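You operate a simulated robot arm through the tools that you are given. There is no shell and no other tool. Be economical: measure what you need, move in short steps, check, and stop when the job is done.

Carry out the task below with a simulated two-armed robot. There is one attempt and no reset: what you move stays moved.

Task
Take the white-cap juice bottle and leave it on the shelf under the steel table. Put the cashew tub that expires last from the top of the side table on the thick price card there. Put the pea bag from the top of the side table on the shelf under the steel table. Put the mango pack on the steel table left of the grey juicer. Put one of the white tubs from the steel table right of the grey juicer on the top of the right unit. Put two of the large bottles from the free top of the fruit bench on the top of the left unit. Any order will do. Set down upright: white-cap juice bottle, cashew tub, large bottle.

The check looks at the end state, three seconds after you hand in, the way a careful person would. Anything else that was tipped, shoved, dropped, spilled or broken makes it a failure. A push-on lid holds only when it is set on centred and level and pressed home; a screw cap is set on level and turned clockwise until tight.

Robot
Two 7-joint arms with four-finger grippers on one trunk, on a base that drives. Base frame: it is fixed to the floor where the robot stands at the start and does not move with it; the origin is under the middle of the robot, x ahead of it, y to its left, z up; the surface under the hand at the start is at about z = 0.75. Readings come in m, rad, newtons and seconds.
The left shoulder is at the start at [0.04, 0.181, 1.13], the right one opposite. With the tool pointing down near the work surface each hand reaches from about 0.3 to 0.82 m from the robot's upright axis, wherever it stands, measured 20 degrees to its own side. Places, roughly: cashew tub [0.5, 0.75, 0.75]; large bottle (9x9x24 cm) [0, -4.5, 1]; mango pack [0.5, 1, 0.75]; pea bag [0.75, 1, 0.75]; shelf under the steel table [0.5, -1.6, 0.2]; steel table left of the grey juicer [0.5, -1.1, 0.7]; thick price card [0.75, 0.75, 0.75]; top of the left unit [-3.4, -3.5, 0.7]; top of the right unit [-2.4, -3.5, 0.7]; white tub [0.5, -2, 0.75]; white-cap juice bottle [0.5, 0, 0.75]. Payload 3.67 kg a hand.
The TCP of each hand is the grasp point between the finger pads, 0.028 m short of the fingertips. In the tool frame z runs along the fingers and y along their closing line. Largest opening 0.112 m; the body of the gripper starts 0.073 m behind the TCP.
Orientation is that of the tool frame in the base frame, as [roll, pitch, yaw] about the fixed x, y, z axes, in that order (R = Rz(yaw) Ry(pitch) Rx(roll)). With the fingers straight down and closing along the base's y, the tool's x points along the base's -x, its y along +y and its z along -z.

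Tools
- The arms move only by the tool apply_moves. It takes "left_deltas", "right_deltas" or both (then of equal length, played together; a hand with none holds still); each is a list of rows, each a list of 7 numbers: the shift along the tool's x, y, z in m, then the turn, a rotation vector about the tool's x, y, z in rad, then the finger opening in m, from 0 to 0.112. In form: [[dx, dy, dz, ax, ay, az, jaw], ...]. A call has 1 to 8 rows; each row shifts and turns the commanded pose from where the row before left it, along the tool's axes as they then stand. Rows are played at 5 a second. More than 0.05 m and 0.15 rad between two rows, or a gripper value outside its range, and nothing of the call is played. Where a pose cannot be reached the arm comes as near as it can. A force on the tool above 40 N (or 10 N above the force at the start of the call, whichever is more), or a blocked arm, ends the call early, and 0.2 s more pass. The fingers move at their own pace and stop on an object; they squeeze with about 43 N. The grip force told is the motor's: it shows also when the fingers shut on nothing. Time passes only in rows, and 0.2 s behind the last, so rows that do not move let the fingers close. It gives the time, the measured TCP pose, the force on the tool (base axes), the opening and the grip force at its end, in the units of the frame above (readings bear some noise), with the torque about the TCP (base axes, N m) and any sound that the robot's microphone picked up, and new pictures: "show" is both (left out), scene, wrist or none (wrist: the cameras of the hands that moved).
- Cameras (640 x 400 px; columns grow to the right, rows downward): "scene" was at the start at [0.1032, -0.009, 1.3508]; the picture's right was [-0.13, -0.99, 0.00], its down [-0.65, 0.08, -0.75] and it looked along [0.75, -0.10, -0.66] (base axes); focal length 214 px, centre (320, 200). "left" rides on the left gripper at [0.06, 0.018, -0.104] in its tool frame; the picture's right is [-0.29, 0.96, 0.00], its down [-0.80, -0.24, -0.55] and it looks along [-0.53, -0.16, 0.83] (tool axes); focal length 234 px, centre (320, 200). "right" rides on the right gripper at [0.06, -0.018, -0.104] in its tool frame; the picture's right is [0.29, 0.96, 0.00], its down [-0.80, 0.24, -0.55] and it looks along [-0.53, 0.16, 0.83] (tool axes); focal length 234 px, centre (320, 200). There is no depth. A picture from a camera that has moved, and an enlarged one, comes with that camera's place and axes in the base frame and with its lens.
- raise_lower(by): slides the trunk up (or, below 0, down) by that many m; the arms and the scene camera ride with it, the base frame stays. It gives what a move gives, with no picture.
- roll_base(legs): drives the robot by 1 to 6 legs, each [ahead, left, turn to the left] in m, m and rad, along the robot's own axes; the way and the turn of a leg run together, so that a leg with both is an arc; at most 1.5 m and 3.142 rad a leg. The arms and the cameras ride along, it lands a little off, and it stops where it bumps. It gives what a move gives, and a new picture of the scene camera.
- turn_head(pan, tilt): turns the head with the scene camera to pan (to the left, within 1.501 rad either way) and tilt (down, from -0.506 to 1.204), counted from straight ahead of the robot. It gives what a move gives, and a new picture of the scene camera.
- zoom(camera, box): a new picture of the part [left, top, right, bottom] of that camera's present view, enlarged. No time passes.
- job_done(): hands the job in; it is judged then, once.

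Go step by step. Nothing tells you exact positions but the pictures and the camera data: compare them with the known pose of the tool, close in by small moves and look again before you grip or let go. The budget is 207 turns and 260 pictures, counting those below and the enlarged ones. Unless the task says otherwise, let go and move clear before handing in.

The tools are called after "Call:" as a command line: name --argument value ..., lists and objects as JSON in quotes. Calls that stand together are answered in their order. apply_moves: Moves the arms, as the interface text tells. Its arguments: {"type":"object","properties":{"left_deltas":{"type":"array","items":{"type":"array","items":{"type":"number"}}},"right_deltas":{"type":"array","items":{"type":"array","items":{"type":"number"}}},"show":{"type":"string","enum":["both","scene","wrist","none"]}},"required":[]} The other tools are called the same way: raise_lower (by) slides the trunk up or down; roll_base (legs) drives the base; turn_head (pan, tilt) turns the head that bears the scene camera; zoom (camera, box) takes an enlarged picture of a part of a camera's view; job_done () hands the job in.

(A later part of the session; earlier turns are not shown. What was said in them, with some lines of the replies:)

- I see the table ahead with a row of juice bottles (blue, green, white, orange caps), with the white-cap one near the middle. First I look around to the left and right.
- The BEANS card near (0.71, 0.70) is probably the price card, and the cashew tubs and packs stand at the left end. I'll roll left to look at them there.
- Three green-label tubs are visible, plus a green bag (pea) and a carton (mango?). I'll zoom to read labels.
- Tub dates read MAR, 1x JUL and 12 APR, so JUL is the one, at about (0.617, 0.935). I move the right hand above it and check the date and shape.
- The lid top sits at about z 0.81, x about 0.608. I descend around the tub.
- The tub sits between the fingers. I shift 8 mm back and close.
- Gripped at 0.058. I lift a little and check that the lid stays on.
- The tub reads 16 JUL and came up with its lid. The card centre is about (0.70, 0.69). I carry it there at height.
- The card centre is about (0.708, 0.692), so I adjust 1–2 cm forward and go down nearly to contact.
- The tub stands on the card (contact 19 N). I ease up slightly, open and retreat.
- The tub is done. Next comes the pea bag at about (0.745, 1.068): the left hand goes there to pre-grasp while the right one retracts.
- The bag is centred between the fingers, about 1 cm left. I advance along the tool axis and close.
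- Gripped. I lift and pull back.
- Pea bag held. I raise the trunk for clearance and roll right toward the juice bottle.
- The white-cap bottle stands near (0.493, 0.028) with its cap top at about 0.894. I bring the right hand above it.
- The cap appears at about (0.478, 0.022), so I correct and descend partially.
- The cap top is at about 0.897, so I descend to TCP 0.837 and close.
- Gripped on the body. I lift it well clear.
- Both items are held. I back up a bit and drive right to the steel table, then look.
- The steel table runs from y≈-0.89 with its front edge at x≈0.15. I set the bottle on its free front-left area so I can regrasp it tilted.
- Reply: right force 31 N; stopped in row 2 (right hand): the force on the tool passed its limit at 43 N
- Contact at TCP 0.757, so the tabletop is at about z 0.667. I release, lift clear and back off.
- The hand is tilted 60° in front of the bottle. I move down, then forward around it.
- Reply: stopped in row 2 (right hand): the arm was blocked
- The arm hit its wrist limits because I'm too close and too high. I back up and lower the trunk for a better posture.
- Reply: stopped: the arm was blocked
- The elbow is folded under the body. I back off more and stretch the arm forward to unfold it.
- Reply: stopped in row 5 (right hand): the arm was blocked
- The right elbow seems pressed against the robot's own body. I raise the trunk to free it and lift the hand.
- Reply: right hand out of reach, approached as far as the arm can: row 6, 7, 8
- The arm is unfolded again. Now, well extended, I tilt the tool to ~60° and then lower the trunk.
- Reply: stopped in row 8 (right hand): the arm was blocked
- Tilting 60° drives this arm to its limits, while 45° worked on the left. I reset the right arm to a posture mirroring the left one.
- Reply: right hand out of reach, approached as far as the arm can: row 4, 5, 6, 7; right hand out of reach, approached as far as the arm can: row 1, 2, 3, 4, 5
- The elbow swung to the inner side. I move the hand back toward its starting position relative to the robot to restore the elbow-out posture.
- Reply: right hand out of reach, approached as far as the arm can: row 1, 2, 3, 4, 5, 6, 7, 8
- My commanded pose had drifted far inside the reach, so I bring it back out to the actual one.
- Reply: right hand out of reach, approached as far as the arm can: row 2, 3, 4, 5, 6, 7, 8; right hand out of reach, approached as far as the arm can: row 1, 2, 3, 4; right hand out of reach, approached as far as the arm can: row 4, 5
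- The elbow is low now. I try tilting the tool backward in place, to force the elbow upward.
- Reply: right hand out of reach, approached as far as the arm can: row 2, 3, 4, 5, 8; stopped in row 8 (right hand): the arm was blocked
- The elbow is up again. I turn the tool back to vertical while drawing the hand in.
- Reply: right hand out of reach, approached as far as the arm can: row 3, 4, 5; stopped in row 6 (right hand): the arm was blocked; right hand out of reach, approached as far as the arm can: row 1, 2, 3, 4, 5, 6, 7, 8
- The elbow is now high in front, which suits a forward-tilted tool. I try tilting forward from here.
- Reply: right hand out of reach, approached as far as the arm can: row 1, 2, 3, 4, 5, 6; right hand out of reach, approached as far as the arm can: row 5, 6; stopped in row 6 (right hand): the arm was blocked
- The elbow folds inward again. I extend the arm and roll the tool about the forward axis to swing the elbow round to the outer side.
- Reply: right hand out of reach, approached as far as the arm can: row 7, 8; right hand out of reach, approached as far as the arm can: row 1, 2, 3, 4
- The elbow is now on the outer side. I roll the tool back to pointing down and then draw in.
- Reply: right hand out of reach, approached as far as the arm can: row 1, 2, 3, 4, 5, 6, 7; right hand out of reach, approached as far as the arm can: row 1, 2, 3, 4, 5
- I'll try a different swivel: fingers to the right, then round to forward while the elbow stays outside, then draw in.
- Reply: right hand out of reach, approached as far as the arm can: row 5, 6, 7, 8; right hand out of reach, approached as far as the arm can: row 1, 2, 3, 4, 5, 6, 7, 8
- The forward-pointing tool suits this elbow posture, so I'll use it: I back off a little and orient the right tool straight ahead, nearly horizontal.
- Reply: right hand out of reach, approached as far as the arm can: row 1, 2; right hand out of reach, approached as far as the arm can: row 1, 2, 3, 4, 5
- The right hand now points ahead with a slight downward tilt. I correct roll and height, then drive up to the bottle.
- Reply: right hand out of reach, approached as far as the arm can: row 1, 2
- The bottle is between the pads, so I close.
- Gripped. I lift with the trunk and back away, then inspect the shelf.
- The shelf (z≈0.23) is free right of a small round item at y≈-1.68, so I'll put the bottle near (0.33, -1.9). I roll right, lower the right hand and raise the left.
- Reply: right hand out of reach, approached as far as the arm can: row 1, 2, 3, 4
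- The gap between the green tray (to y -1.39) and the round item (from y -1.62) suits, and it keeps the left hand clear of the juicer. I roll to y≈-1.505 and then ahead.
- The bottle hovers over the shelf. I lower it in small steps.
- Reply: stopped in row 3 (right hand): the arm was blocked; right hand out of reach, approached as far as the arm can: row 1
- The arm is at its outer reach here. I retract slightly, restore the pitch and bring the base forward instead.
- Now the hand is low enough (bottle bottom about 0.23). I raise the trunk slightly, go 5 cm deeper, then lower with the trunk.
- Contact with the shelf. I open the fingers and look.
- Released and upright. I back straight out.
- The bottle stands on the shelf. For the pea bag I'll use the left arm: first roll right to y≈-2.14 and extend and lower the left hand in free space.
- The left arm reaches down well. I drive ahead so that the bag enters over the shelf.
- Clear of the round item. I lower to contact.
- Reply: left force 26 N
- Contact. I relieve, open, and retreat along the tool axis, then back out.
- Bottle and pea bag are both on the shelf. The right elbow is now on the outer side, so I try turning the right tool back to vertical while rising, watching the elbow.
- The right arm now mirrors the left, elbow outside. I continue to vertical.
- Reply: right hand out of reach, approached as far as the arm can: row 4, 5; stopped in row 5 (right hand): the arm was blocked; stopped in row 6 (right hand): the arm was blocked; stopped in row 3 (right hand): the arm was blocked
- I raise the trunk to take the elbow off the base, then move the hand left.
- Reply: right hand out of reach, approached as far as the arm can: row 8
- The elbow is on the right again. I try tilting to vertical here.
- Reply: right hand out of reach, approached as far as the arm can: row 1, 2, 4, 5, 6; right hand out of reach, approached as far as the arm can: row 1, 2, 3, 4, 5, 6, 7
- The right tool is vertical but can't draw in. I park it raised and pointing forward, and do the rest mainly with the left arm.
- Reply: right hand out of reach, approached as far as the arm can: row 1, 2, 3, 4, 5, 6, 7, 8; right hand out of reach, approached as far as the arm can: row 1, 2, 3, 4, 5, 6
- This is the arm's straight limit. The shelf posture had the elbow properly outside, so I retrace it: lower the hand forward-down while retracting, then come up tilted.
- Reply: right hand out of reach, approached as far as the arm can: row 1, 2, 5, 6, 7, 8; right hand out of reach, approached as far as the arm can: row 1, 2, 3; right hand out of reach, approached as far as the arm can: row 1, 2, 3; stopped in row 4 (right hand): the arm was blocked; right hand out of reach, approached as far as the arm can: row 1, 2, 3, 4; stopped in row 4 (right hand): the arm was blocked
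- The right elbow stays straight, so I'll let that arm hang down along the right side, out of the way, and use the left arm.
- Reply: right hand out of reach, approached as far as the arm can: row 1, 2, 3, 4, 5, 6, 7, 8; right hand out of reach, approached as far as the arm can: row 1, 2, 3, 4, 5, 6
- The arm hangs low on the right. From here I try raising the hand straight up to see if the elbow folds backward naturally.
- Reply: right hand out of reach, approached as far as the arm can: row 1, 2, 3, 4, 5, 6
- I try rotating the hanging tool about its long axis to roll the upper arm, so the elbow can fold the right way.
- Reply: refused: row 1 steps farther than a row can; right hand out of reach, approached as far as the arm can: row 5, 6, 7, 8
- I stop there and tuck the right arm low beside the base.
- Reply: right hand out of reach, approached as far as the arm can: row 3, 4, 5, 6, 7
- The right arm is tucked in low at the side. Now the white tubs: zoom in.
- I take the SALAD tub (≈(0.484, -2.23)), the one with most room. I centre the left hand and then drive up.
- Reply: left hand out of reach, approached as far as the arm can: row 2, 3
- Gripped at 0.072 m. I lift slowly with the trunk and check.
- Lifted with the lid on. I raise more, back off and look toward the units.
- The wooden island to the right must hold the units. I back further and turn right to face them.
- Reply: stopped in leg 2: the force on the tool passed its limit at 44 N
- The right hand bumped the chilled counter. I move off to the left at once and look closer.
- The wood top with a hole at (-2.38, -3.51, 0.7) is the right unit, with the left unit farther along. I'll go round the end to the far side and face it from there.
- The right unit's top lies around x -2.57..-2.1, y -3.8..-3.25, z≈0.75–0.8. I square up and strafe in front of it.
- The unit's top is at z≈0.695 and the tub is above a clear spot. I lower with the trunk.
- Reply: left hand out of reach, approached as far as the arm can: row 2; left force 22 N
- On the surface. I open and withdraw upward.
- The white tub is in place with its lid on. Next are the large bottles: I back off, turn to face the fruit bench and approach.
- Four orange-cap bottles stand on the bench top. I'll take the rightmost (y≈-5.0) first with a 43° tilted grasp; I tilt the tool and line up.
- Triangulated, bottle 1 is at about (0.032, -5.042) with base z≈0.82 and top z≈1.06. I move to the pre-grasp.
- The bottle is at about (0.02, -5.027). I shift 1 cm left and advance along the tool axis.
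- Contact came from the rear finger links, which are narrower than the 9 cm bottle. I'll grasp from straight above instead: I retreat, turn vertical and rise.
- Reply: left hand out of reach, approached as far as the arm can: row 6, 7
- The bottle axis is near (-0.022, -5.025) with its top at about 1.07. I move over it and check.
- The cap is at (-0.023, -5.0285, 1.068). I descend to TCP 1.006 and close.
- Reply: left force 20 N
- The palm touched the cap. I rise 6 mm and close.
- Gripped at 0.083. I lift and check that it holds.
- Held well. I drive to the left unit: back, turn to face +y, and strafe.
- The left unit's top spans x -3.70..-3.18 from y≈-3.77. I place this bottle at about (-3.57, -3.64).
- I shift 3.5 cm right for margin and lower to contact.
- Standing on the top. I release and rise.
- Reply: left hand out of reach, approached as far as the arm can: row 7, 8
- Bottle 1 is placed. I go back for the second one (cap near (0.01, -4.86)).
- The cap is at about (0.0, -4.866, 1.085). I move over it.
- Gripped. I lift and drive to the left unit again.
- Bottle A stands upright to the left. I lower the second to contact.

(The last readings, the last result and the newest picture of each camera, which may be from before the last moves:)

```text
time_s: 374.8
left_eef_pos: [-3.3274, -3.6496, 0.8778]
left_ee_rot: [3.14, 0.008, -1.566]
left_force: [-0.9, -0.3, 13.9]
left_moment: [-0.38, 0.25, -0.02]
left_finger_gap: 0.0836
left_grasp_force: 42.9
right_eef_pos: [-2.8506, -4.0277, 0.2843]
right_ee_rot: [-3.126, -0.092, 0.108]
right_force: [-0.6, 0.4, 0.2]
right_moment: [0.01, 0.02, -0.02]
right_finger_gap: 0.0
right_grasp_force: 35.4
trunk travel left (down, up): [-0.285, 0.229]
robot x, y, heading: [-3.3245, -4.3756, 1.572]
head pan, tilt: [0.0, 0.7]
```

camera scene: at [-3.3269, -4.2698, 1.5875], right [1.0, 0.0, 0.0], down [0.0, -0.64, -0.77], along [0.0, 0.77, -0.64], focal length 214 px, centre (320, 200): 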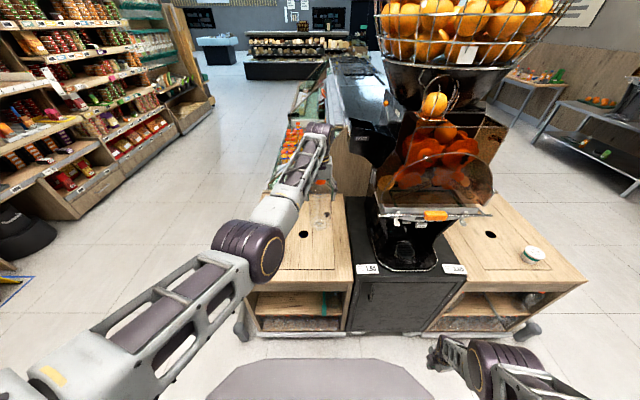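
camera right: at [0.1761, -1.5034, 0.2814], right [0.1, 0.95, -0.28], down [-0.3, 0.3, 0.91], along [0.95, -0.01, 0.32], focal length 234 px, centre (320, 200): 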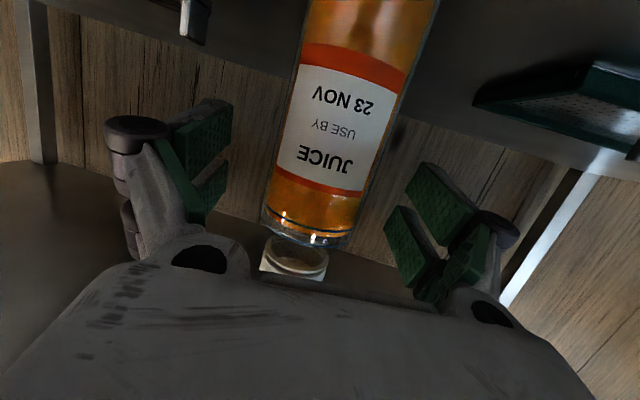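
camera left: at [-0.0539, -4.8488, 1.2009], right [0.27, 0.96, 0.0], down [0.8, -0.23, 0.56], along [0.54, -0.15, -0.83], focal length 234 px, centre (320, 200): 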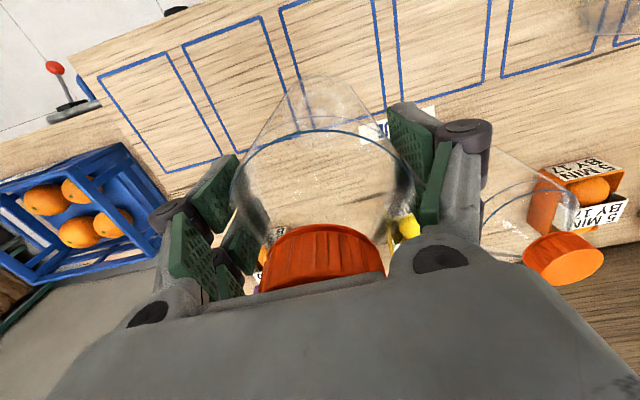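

Call:
apply_moves --left_deltas '[[0, 0, -0.003, 0, 0, 0, 0.085], [0, 0, 0, 0, 0, 0, 0.1], [0, 0, 0, 0, 0, 0, 0.112], [0, 0, 0, 0, 0, 0, 0.112], [0, 0, -0.03, 0, 0, 0, 0.112], [0, 0, -0.045, 0, 0, 0, 0.112], [0, 0, -0.04, 0, 0, 0, 0.112]]' --show "wrist"

Call:
raise_lower --by 0.2

Call:
roll_base --legs '[[-0.5, 0, 0]]'

Call:
zoom --camera "scene" --box '[240, 120, 520, 300]'

```text
time_s: 376.4
left_eef_pos: [-3.3266, -3.6506, 0.9937]
left_ee_rot: [3.141, 0.006, -1.57]
left_force: [0.0, -0.2, 0.2]
left_moment: [0.03, 0.03, 0.01]
left_finger_gap: 0.112
left_grasp_force: 0.1
right_eef_pos: [-2.8502, -4.0283, 0.2853]
right_ee_rot: [-3.127, -0.091, 0.107]
right_force: [-0.9, -0.5, 0.0]
right_moment: [0.01, 0.0, 0.03]
right_finger_gap: 0.0
right_grasp_force: 35.9
trunk travel left (down, up): [-0.285, 0.229]
robot x, y, heading: [-3.3243, -4.3751, 1.574]
head pan, tilt: [0.0, 0.7]
camera left: at [-3.3441, -3.711, 1.0966], right [-0.96, 0.29, 0.0], down [0.24, 0.8, 0.56], along [0.16, 0.53, -0.83], focal length 234 px, centre (320, 200)
```

left: 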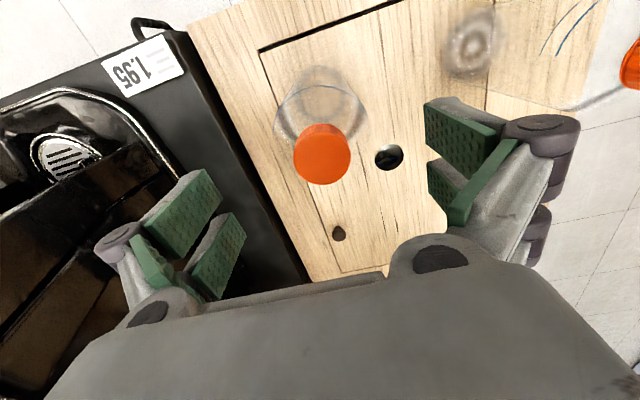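

```text
time_s: 378.5
left_eef_pos: [-3.326, -3.6495, 1.194]
left_ee_rot: [3.141, 0.004, -1.567]
left_force: [0.3, -0.2, 0.4]
left_moment: [0.03, 0.02, 0.03]
left_finger_gap: 0.1117
left_grasp_force: 0.1
right_eef_pos: [-2.8509, -4.0283, 0.4853]
right_ee_rot: [-3.128, -0.091, 0.108]
right_force: [-0.4, 0.4, 0.2]
right_moment: [0.04, 0.0, 0.03]
right_finger_gap: 0.0001
right_grasp_force: 35.5
trunk travel left (down, up): [-0.485, 0.029]
robot x, y, heading: [-3.3243, -4.3708, 1.572]
head pan, tilt: [0.0, 0.7]
```

```text
time_s: 381.5
left_eef_pos: [-3.3216, -4.1449, 1.1931]
left_ee_rot: [3.141, 0.003, -1.573]
left_force: [-0.7, 0.3, 0.3]
left_moment: [0.0, -0.01, 0.01]
left_finger_gap: 0.1121
left_grasp_force: 0.0
right_eef_pos: [-2.8491, -4.5281, 0.4849]
right_ee_rot: [-3.127, -0.09, 0.101]
right_force: [0.2, -0.8, -0.6]
right_moment: [0.01, 0.03, -0.01]
right_finger_gap: 0.0
right_grasp_force: 35.7
trunk travel left (down, up): [-0.485, 0.029]
robot x, y, heading: [-3.3276, -4.8734, 1.561]
head pan, tilt: [0.0, 0.7]
camera scene: at [-3.3269, -4.765, 1.5873], right [1.0, -0.01, 0.0], down [0.0, -0.64, -0.76], along [0.0, 0.76, -0.64], focal length 214 px, centre (320, 200)
```

scene: 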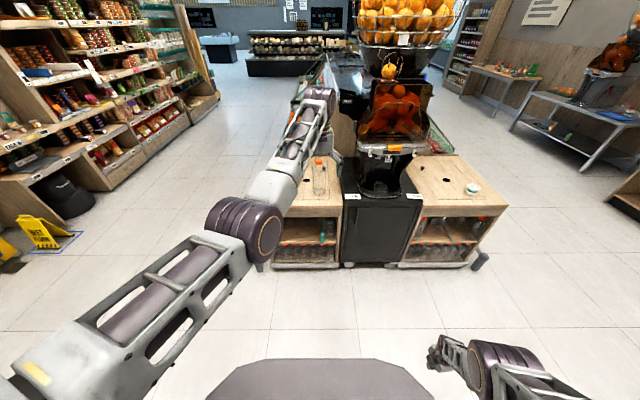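

```text
2.22 times, centred on (380, 210) of scene
camera zoom: at [-3.3269, -4.765, 1.5873], right [1.0, -0.01, 0.0], down [0.0, -0.64, -0.76], along [0.0, 0.76, -0.64], focal length 477 px, centre (187, 178)
```

zoom: 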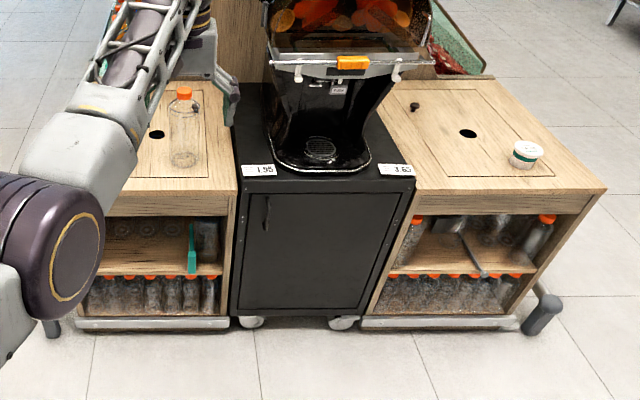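

Both bottles stand on the left unit. Last is the mango pack: I drive back along the aisle to the side table.

Call:
roll_base --legs '[[0, -1.1, 0.01], [0, -1.1, 0], [1.45, 0, 0], [1.45, 0, 0], [1.45, 0, 0], [1.4, 0, 0]]'

Call:
roll_base --legs '[[0, 0, -1.565], [0.45, 0, 0]]'

```text
time_s: 420.9
left_eef_pos: [-1.0324, 1.6322, 1.1933]
left_ee_rot: [3.142, 0.005, -1.559]
left_force: [-0.1, 0.8, 0.4]
left_moment: [0.0, 0.0, -0.01]
left_finger_gap: 0.1119
left_grasp_force: 0.1
right_eef_pos: [-0.5537, 1.2595, 0.4846]
right_ee_rot: [-3.128, -0.091, 0.117]
right_force: [0.7, -0.2, -0.3]
right_moment: [-0.02, 0.03, 0.0]
right_finger_gap: 0.0
right_grasp_force: 35.9
trunk travel left (down, up): [-0.485, 0.029]
robot x, y, heading: [-1.0266, 0.9089, 1.582]
head pan, tilt: [0.0, 0.7]
camera scene: at [-1.0274, 1.0135, 1.5874], right [1.0, 0.01, 0.0], down [0.01, -0.64, -0.76], along [-0.01, 0.76, -0.64], focal length 214 px, centre (320, 200)
```

scene: 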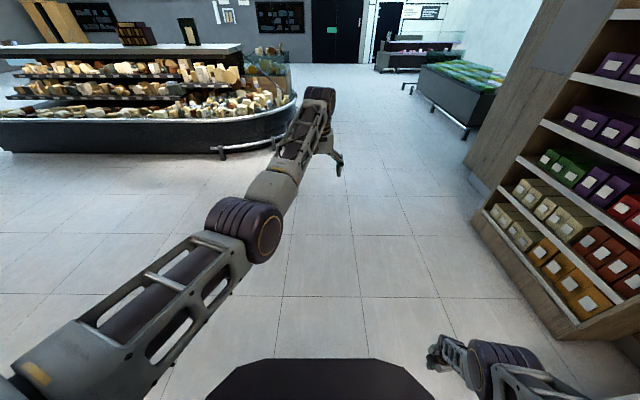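

```text
time_s: 427.9
left_eef_pos: [0.1465, 0.9121, 1.1935]
left_ee_rot: [-3.141, 0.005, -3.136]
left_force: [0.3, 0.3, 0.2]
left_moment: [0.0, 0.03, -0.01]
left_finger_gap: 0.1121
left_grasp_force: 0.0
right_eef_pos: [-0.2315, 0.4364, 0.486]
right_ee_rot: [-3.127, -0.091, -1.461]
right_force: [-0.6, -0.4, 0.3]
right_moment: [-0.02, 0.01, 0.02]
right_finger_gap: 0.0002
right_grasp_force: 35.6
trunk travel left (down, up): [-0.485, 0.029]
robot x, y, heading: [-0.5768, 0.9131, 0.002]
head pan, tilt: [0.0, 0.7]
camera scene: at [-0.4763, 0.9116, 1.5875], right [0.0, -1.0, 0.0], down [-0.64, 0.0, -0.77], along [0.77, 0.0, -0.64], focal length 214 px, centre (320, 200)
```

scene: 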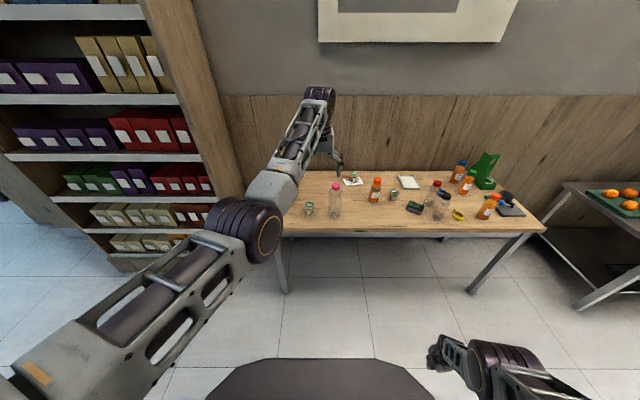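

Call:
roll_base --legs '[[0.2, 0.14, 0]]'

Call:
zoom --camera "left" --box '[0, 0, 640, 400]'

```text
time_s: 429.7
left_eef_pos: [0.3447, 1.0527, 1.1945]
left_ee_rot: [-3.141, 0.006, -3.138]
left_force: [0.6, 0.5, 0.2]
left_moment: [-0.01, -0.02, 0.01]
left_finger_gap: 0.1121
left_grasp_force: 0.0
right_eef_pos: [-0.0341, 0.5759, 0.4843]
right_ee_rot: [-3.129, -0.09, -1.46]
right_force: [0.3, 0.2, -0.5]
right_moment: [0.03, 0.0, -0.01]
right_finger_gap: 0.0
right_grasp_force: 35.8
trunk travel left (down, up): [-0.485, 0.029]
robot x, y, heading: [-0.3815, 1.051, 0.0]
head pan, tilt: [0.0, 0.7]
camera scene: at [-0.2778, 1.0521, 1.5875], right [0.0, -1.0, 0.0], down [-0.64, 0.0, -0.77], along [0.77, 0.0, -0.64], focal length 214 px, centre (320, 200)
```

scene: 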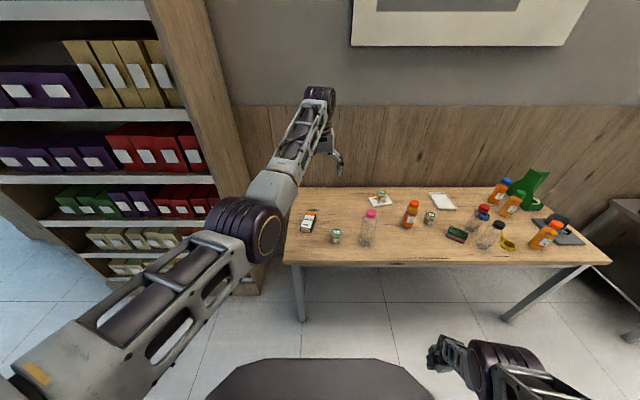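

```text
1.00 times, centred on (320, 200) of left (not enlarged: the box is as wide or as high as the picture)
camera zoom: at [0.2836, 1.0693, 1.2975], right [0.28, 0.96, 0.0], down [0.8, -0.24, 0.56], along [0.54, -0.16, -0.83], focal length 234 px, centre (320, 200)
```

zoom: 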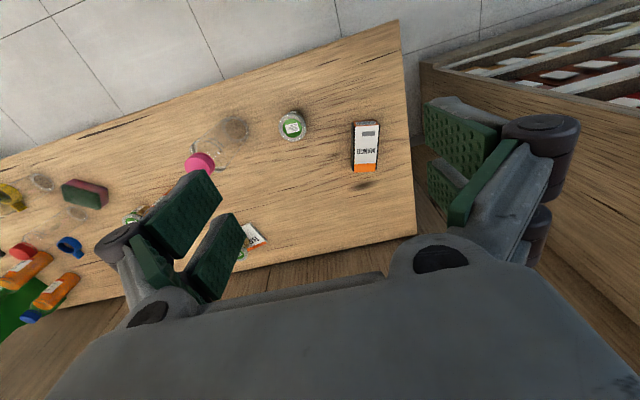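

The mango carton is at about (0.507, 1.111), long axis nearly along x (yaw ≈ -8°). I move above it and descend.

Call:
roll_base --legs '[[0.19, 0.058, 0]]'

Call:
raise_lower --by -0.23

Call:
apply_moves --left_deltas '[[0.014, 0, 0.03, 0, 0, 0.07, 0.09], [0.014, 0, 0.03, 0, 0, 0.07, 0.09], [0, 0, 0.03, 0, 0, 0, 0.09], [0, 0, 0, 0, 0, 0, 0.09]]' --show "wrist"

```text
time_s: 431.3
left_eef_pos: [0.5325, 1.1155, 1.1954]
left_ee_rot: [3.14, 0.006, -3.132]
left_force: [0.2, -1.1, 0.7]
left_moment: [-0.01, 0.01, 0.0]
left_finger_gap: 0.1121
left_grasp_force: 0.1
right_eef_pos: [0.157, 0.6377, 0.4862]
right_ee_rot: [-3.126, -0.091, -1.455]
right_force: [-0.4, 0.4, -0.8]
right_moment: [0.03, -0.03, -0.02]
right_finger_gap: 0.0
right_grasp_force: 35.5
trunk travel left (down, up): [-0.485, 0.029]
robot x, y, heading: [-0.1951, 1.1119, 0.007]
head pan, tilt: [0.0, 0.7]
camera scene: at [-0.0905, 1.1124, 1.5876], right [0.01, -1.0, 0.0], down [-0.64, 0.0, -0.77], along [0.77, 0.01, -0.64], focal length 214 px, centre (320, 200)
```

scene: 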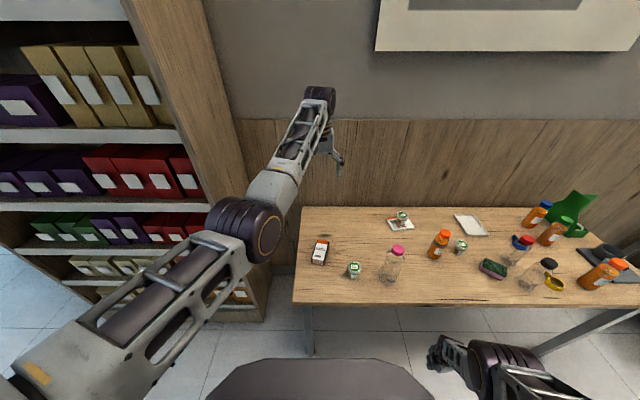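

```text
time_s: 433.7
left_eef_pos: [0.5336, 1.1166, 0.9647]
left_ee_rot: [-3.141, 0.004, -3.134]
left_force: [0.2, 0.4, -0.2]
left_moment: [0.01, -0.03, 0.03]
left_finger_gap: 0.1123
left_grasp_force: 0.1
right_eef_pos: [0.1574, 0.6371, 0.2543]
right_ee_rot: [-3.131, -0.091, -1.456]
right_force: [0.0, 0.8, 0.1]
right_moment: [0.01, 0.01, 0.03]
right_finger_gap: 0.0002
right_grasp_force: 35.9
trunk travel left (down, up): [-0.255, 0.259]
robot x, y, heading: [-0.1929, 1.1115, 0.012]
head pan, tilt: [0.0, 0.7]
```

```text
time_s: 434.7
left_eef_pos: [0.5044, 1.1156, 0.8745]
left_ee_rot: [-3.141, 0.003, 3.009]
left_force: [-0.9, -0.5, 0.3]
left_moment: [-0.01, -0.01, 0.01]
left_finger_gap: 0.0903
left_grasp_force: 0.2
right_eef_pos: [0.1569, 0.6379, 0.2538]
right_ee_rot: [-3.129, -0.089, -1.456]
right_force: [0.1, -0.4, -0.2]
right_moment: [0.04, -0.03, 0.02]
right_finger_gap: 0.0001
right_grasp_force: 35.7
trunk travel left (down, up): [-0.255, 0.259]
robot x, y, heading: [-0.1977, 1.1097, 0.005]
head pan, tilt: [0.0, 0.7]
camera left: at [0.4475, 1.141, 0.9785], right [0.41, 0.91, 0.0], down [0.76, -0.34, 0.56], along [0.51, -0.23, -0.83], focal length 234 px, centre (320, 200)
```

left: 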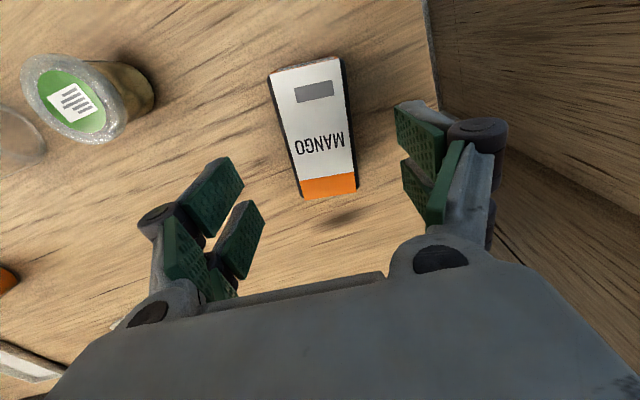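

I align yaw a bit more and descend.

Call:
apply_moves --left_deltas '[[-0.002, -0.003, 0.035, 0, 0, 0.12, 0.085], [0, 0, 0.035, 0, 0, 0, 0.085], [0, 0, 0.018, 0, 0, 0, 0.085], [0, 0, 0, 0, 0, 0, 0.085]]' --show "wrist"

```text
time_s: 435.7
left_eef_pos: [0.5064, 1.1123, 0.7878]
left_ee_rot: [3.14, 0.005, 2.89]
left_force: [0.2, 0.1, 0.4]
left_moment: [-0.04, 0.01, -0.01]
left_finger_gap: 0.0851
left_grasp_force: 0.0
right_eef_pos: [0.1576, 0.638, 0.2546]
right_ee_rot: [-3.13, -0.09, -1.456]
right_force: [-0.8, 0.0, 0.0]
right_moment: [0.05, -0.03, -0.01]
right_finger_gap: 0.0
right_grasp_force: 35.3
trunk travel left (down, up): [-0.255, 0.259]
robot x, y, heading: [-0.1933, 1.1095, 0.008]
head pan, tilt: [0.0, 0.7]
camera left: at [0.4525, 1.144, 0.8902], right [0.52, 0.86, 0.0], down [0.71, -0.43, 0.56], along [0.48, -0.29, -0.83], focal length 234 px, centre (320, 200)
```

left: 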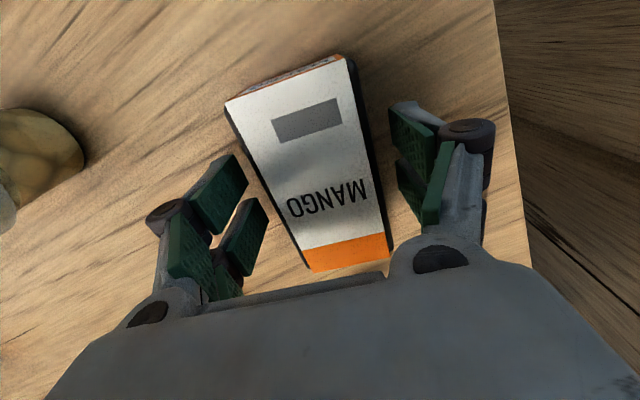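

Call:
apply_moves --left_deltas '[[0, 0, 0, 0, 0, 0, 0.07], [0, 0, 0, 0, 0, 0, 0.055], [0, 0, 0, 0, 0, 0, 0.03], [0, 0, 0, 0, 0, 0, 0.03], [0, 0, -0.03, 0, 0, 0, 0.03], [0, 0, -0.04, 0, 0, 0, 0.03], [0, 0, -0.04, 0, 0, 0, 0.03]]' --show "both"

```text
time_s: 437.3
left_eef_pos: [0.5046, 1.1134, 0.8984]
left_ee_rot: [3.138, 0.004, 2.89]
left_force: [0.1, 0.5, -0.4]
left_moment: [0.01, 0.01, 0.03]
left_finger_gap: 0.0585
left_grasp_force: 43.1
right_eef_pos: [0.1566, 0.6373, 0.2538]
right_ee_rot: [-3.128, -0.091, -1.455]
right_force: [0.7, 0.0, 0.3]
right_moment: [0.01, 0.02, 0.01]
right_finger_gap: 0.0
right_grasp_force: 35.9
trunk travel left (down, up): [-0.255, 0.259]
robot x, y, heading: [-0.1933, 1.1113, 0.008]
head pan, tilt: [0.0, 0.7]
camera scene: at [-0.0892, 1.1129, 1.3573], right [0.01, -1.0, 0.0], down [-0.64, -0.01, -0.77], along [0.77, 0.01, -0.64], focal length 214 px, centre (320, 200)
camera left: at [0.4511, 1.1452, 1.0011], right [0.52, 0.86, 0.0], down [0.71, -0.43, 0.56], along [0.48, -0.29, -0.83], focal length 234 px, centre (320, 200)
```

scene: 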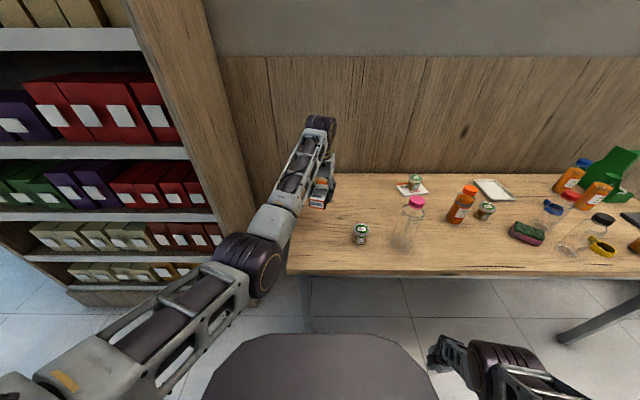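
left: 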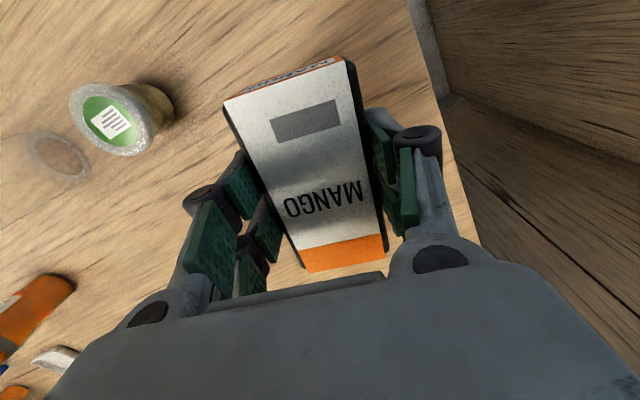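

Mango held. I raise slightly, back off and drive to the steel table.

Call:
raise_lower --by 0.08

Call:
roll_base --legs '[[-0.6, 0, -0.008], [0, -1.2, 0], [0, -1.01, 0], [0.2, 0, 0]]'

Call:
zoom --camera "left" --box '[0, 0, 640, 400]'

```text
time_s: 438.5
left_eef_pos: [0.5055, 1.1133, 0.9762]
left_ee_rot: [3.14, 0.003, 2.89]
left_force: [0.7, 0.2, -1.1]
left_moment: [-0.01, 0.03, -0.01]
left_finger_gap: 0.0586
left_grasp_force: 43.0
right_eef_pos: [0.1559, 0.6382, 0.3326]
right_ee_rot: [-3.128, -0.091, -1.455]
right_force: [0.3, -0.4, 0.5]
right_moment: [-0.01, 0.0, -0.02]
right_finger_gap: 0.0004
right_grasp_force: 35.7
trunk travel left (down, up): [-0.335, 0.179]
robot x, y, heading: [-0.1969, 1.1117, 0.007]
head pan, tilt: [0.0, 0.7]
```

```text
time_s: 454.1
left_eef_pos: [0.127, -1.1278, 0.9755]
left_ee_rot: [3.141, 0.003, 2.896]
left_force: [0.5, 0.7, -1.1]
left_moment: [-0.01, 0.0, -0.01]
left_finger_gap: 0.0584
left_grasp_force: 42.4
right_eef_pos: [-0.2184, -1.6062, 0.3328]
right_ee_rot: [-3.13, -0.09, -1.45]
right_force: [0.2, -0.5, -0.6]
right_moment: [0.01, 0.01, -0.02]
right_finger_gap: 0.0001
right_grasp_force: 35.9
trunk travel left (down, up): [-0.335, 0.179]
robot x, y, heading: [-0.5713, -1.1407, 0.017]
head pan, tilt: [0.0, 0.7]
camera scene: at [-0.4658, -1.1327, 1.4362], right [0.02, -1.0, 0.0], down [-0.64, -0.01, -0.76], along [0.76, 0.01, -0.65], focal length 214 px, centre (320, 200)
```

scene: 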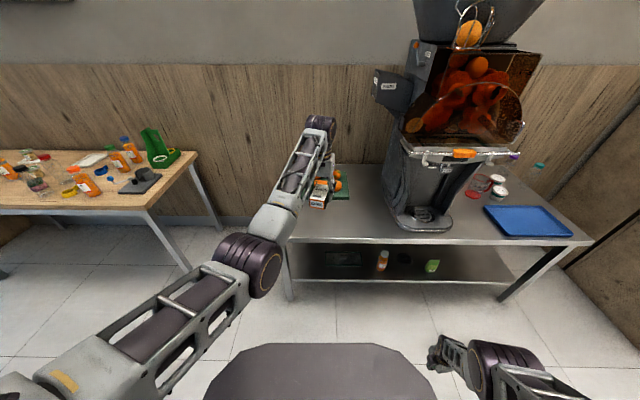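

```text
1.00 times, centred on (320, 200) of left (not enlarged: the box is as wide or as high as the picture)
camera zoom: at [0.0738, -1.0964, 1.0793], right [0.51, 0.86, 0.0], down [0.71, -0.43, 0.56], along [0.48, -0.28, -0.83], focal length 234 px, centre (320, 200)
```

zoom: 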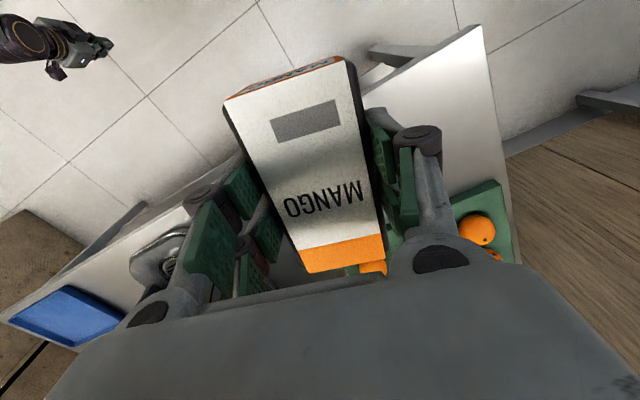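

Call:
roll_base --legs '[[0.145, 0, 0]]'

Call:
raise_lower --by -0.16

Call:
apply_moves --left_deltas '[[0, 0, 0.035, 0, 0, 0, 0.03], [0, 0, 0.035, 0, 0, 0, 0.03], [0, 0, 0.03, 0, 0, 0, 0.03], [0, 0, 0, 0, 0, 0, 0.03]]' --show "both"

```text
time_s: 455.5
left_eef_pos: [0.272, -1.1248, 0.9759]
left_ee_rot: [-3.141, 0.006, 2.899]
left_force: [-0.3, -0.2, -1.6]
left_moment: [0.0, 0.05, 0.02]
left_finger_gap: 0.0585
left_grasp_force: 42.4
right_eef_pos: [-0.0735, -1.604, 0.3332]
right_ee_rot: [-3.131, -0.091, -1.447]
right_force: [-0.8, -0.1, -0.5]
right_moment: [-0.02, -0.02, 0.0]
right_finger_gap: 0.0002
right_grasp_force: 36.2
trunk travel left (down, up): [-0.335, 0.179]
robot x, y, heading: [-0.4275, -1.1311, 0.019]
head pan, tilt: [0.0, 0.7]
camera scene: at [-0.322, -1.1302, 1.4363], right [0.02, -1.0, 0.0], down [-0.64, -0.01, -0.76], along [0.76, 0.01, -0.64], focal length 214 px, centre (320, 200)
```

scene: 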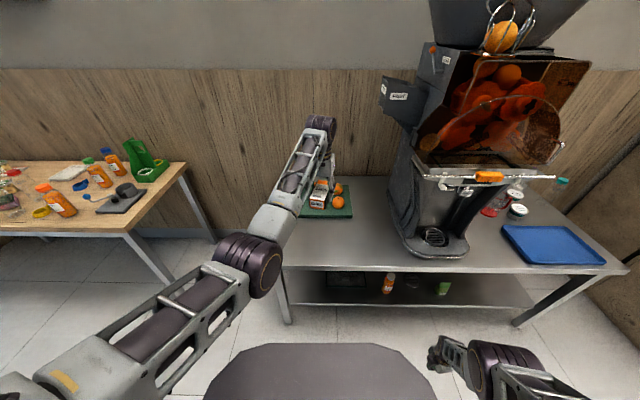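

```text
time_s: 457.3
left_eef_pos: [0.2722, -1.1249, 0.819]
left_ee_rot: [3.14, 0.006, 2.898]
left_force: [0.0, -0.7, -0.4]
left_moment: [-0.01, 0.0, -0.02]
left_finger_gap: 0.0586
left_grasp_force: 42.4
right_eef_pos: [-0.0737, -1.6036, 0.175]
right_ee_rot: [-3.129, -0.092, -1.446]
right_force: [0.7, -0.2, 0.3]
right_moment: [0.01, 0.0, 0.01]
right_finger_gap: 0.0
right_grasp_force: 35.7
trunk travel left (down, up): [-0.175, 0.339]
robot x, y, heading: [-0.4269, -1.133, 0.021]
head pan, tilt: [0.0, 0.7]
```

```text
time_s: 458.3
left_eef_pos: [0.2714, -1.1256, 0.7178]
left_ee_rot: [3.14, 0.006, 2.9]
left_force: [-0.1, 0.5, -0.8]
left_moment: [0.02, 0.02, -0.01]
left_finger_gap: 0.0582
left_grasp_force: 43.1
right_eef_pos: [-0.0732, -1.6033, 0.1742]
right_ee_rot: [-3.129, -0.091, -1.446]
right_force: [-0.8, 0.4, 0.9]
right_moment: [0.01, 0.0, 0.01]
right_finger_gap: 0.0001
right_grasp_force: 35.8
trunk travel left (down, up): [-0.175, 0.339]
robot x, y, heading: [-0.431, -1.133, 0.02]
head pan, tilt: [0.0, 0.7]
camera scene: at [-0.3228, -1.1303, 1.2775], right [0.02, -1.0, 0.0], down [-0.64, -0.01, -0.76], along [0.76, 0.01, -0.64], focal length 214 px, centre (320, 200)
camera left: at [0.2171, -1.0942, 0.8203], right [0.51, 0.86, 0.0], down [0.71, -0.42, 0.56], along [0.48, -0.28, -0.83], focal length 234 px, centre (320, 200)
```

scene: 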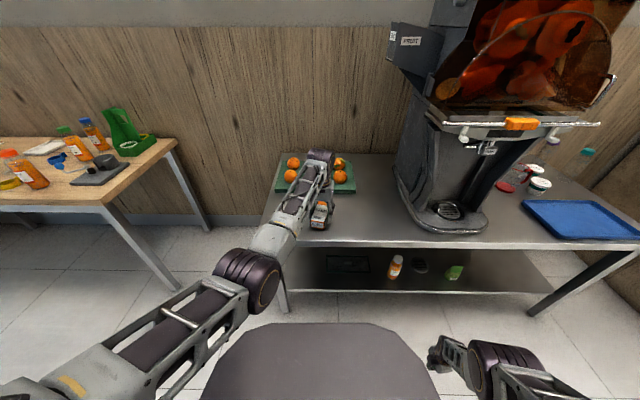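
left: 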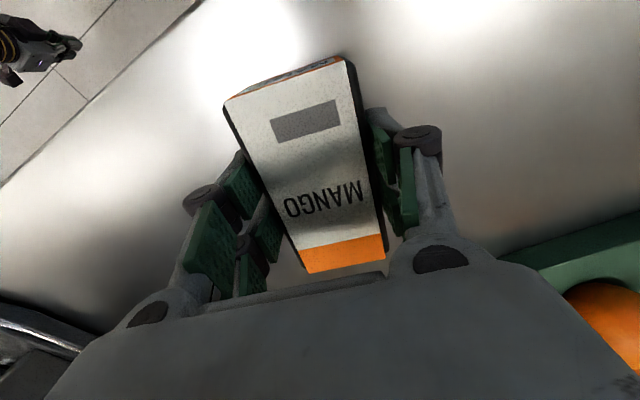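

Call:
apply_moves --left_deltas '[[0, 0, 0.006, 0, 0, 0, 0.03], [0, 0, 0.005, 0, 0, 0, 0.03], [0, 0, 0.003, 0, 0, 0, 0.03], [0, 0, 0, 0, 0, 0, 0.03]]' --show "none"

```text
time_s: 459.3
left_eef_pos: [0.2702, -1.1243, 0.7064]
left_ee_rot: [3.14, 0.012, 2.898]
left_force: [0.7, 1.3, 19.1]
left_moment: [0.27, 1.0, -0.03]
left_finger_gap: 0.0584
left_grasp_force: 42.9
right_eef_pos: [-0.0751, -1.6031, 0.1739]
right_ee_rot: [-3.127, -0.092, -1.447]
right_force: [-0.7, -0.1, -0.7]
right_moment: [0.01, -0.01, 0.0]
right_finger_gap: 0.0002
right_grasp_force: 35.9
trunk travel left (down, up): [-0.175, 0.339]
robot x, y, heading: [-0.428, -1.1384, 0.012]
head pan, tilt: [0.0, 0.7]
```

Contact. I release, rise and back away, then check everything.

Call:
apply_moves --left_deltas '[[0, 0, -0.002, 0, 0, 0, 0.06], [0, 0, 0, 0, 0, 0, 0.08], [0, 0, 0, 0, 0, 0, 0.085], [0, 0, -0.03, 0, 0, 0, 0.085], [0, 0, -0.045, 0, 0, 0, 0.085], [0, 0, -0.045, 0, 0, 0, 0.085], [0, 0, -0.045, 0, 0, 0, 0.085]]' --show "wrist"

Call:
raise_lower --by 0.15

Call:
roll_base --legs '[[-0.6, 0, 0]]'

Call:
zoom --camera "scene" --box '[250, 130, 530, 300]'

Call:
zoom --camera "scene" --box '[0, 120, 200, 240]'

```text
time_s: 460.9
left_eef_pos: [0.2727, -1.1232, 0.8717]
left_ee_rot: [3.139, 0.002, 2.902]
left_force: [-2.1, -1.5, -2.3]
left_moment: [0.21, -0.11, -0.03]
left_finger_gap: 0.0851
left_grasp_force: 0.0
right_eef_pos: [-0.0737, -1.604, 0.1758]
right_ee_rot: [-3.129, -0.095, -1.448]
right_force: [-1.1, 0.0, 0.5]
right_moment: [-0.02, -0.04, -0.02]
right_finger_gap: 0.0
right_grasp_force: 36.0
trunk travel left (down, up): [-0.175, 0.339]
robot x, y, heading: [-0.4289, -1.1344, 0.018]
head pan, tilt: [0.0, 0.7]
camera left: at [0.2184, -1.0915, 0.9742], right [0.51, 0.86, 0.0], down [0.71, -0.42, 0.56], along [0.48, -0.28, -0.83], focal length 234 px, centre (320, 200)
```

left: 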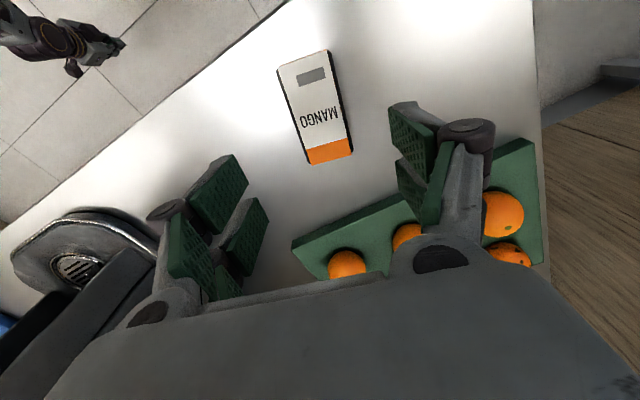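

```text
time_s: 462.7
left_eef_pos: [0.273, -1.1247, 1.0212]
left_ee_rot: [3.14, 0.005, 2.899]
left_force: [0.3, -1.2, 0.2]
left_moment: [-0.02, 0.0, 0.06]
left_finger_gap: 0.085
left_grasp_force: 0.1
right_eef_pos: [-0.0744, -1.603, 0.3243]
right_ee_rot: [-3.131, -0.091, -1.447]
right_force: [-0.6, 0.5, 0.1]
right_moment: [-0.01, 0.01, 0.01]
right_finger_gap: 0.0
right_grasp_force: 35.5
trunk travel left (down, up): [-0.325, 0.189]
robot x, y, heading: [-0.4268, -1.1322, 0.018]
head pan, tilt: [0.0, 0.7]
```

```text
time_s: 466.2
left_eef_pos: [-0.3271, -1.1285, 1.0209]
left_ee_rot: [3.139, 0.006, 2.914]
left_force: [0.8, -0.2, 0.5]
left_moment: [0.02, -0.02, 0.0]
left_finger_gap: 0.085
left_grasp_force: 0.0
right_eef_pos: [-0.6672, -1.6125, 0.3231]
right_ee_rot: [-3.129, -0.091, -1.435]
right_force: [0.0, 0.2, 0.5]
right_moment: [0.02, -0.03, -0.01]
right_finger_gap: 0.0001
right_grasp_force: 35.4
trunk travel left (down, up): [-0.325, 0.189]
robot x, y, heading: [-1.0311, -1.149, 0.031]
head pan, tilt: [0.0, 0.7]
camera scene: at [-0.9227, -1.1429, 1.4264], right [0.03, -1.0, 0.0], down [-0.64, -0.02, -0.77], along [0.76, 0.02, -0.64], focal length 214 px, centre (320, 200)
```

scene: 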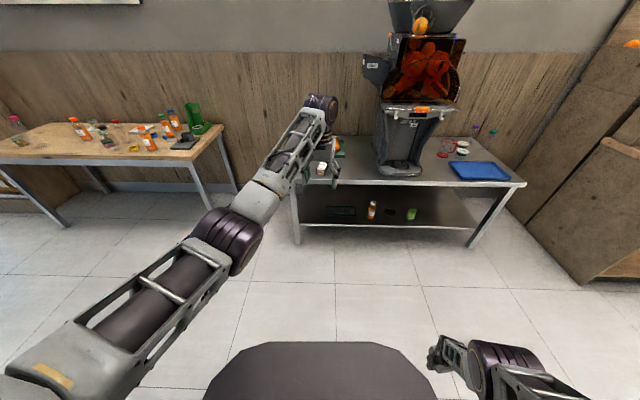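

```text
2.29 times, centred on (390, 215) of scene
camera zoom: at [-0.9227, -1.1429, 1.4264], right [0.03, -1.0, 0.0], down [-0.64, -0.02, -0.77], along [0.76, 0.02, -0.64], focal length 490 px, centre (160, 166)
```

zoom: 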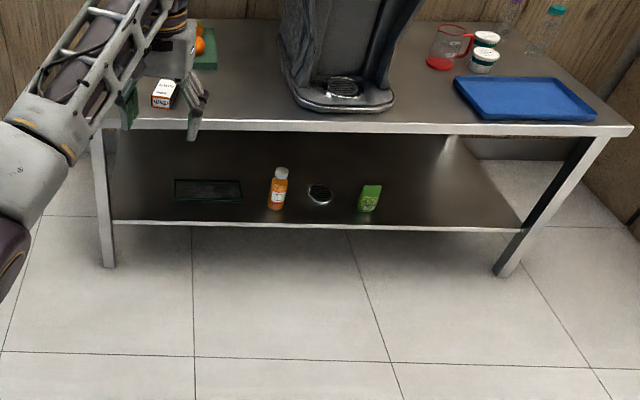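

```text
3.20 times, centred on (100, 180) of scene
camera zoom: at [-0.9227, -1.1429, 1.4264], right [0.03, -1.0, 0.0], down [-0.64, -0.02, -0.77], along [0.76, 0.02, -0.64], focal length 686 px, centre (1024, 264)
```

zoom: 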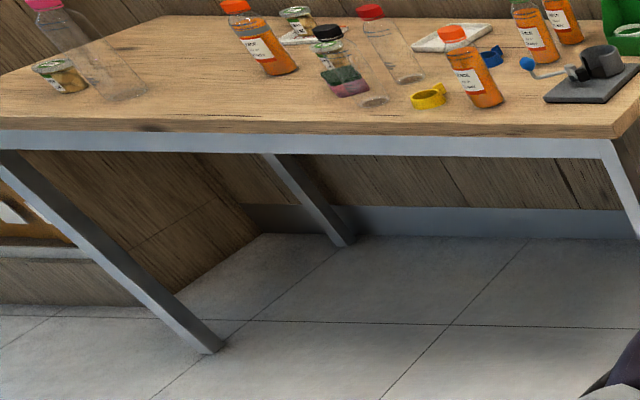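

Everything is where it should be, with both hands empty and clear, so I hand in.

Call:
job_done

```text
The job is handed in.
```

All six placements are done and the job is handed in. Both hands are empty and clear.

While I was turning near the chilled counter, the parked right hand touched its side and the force limit stopped the move at 44 N. Nothing looked moved in the pictures afterwards.
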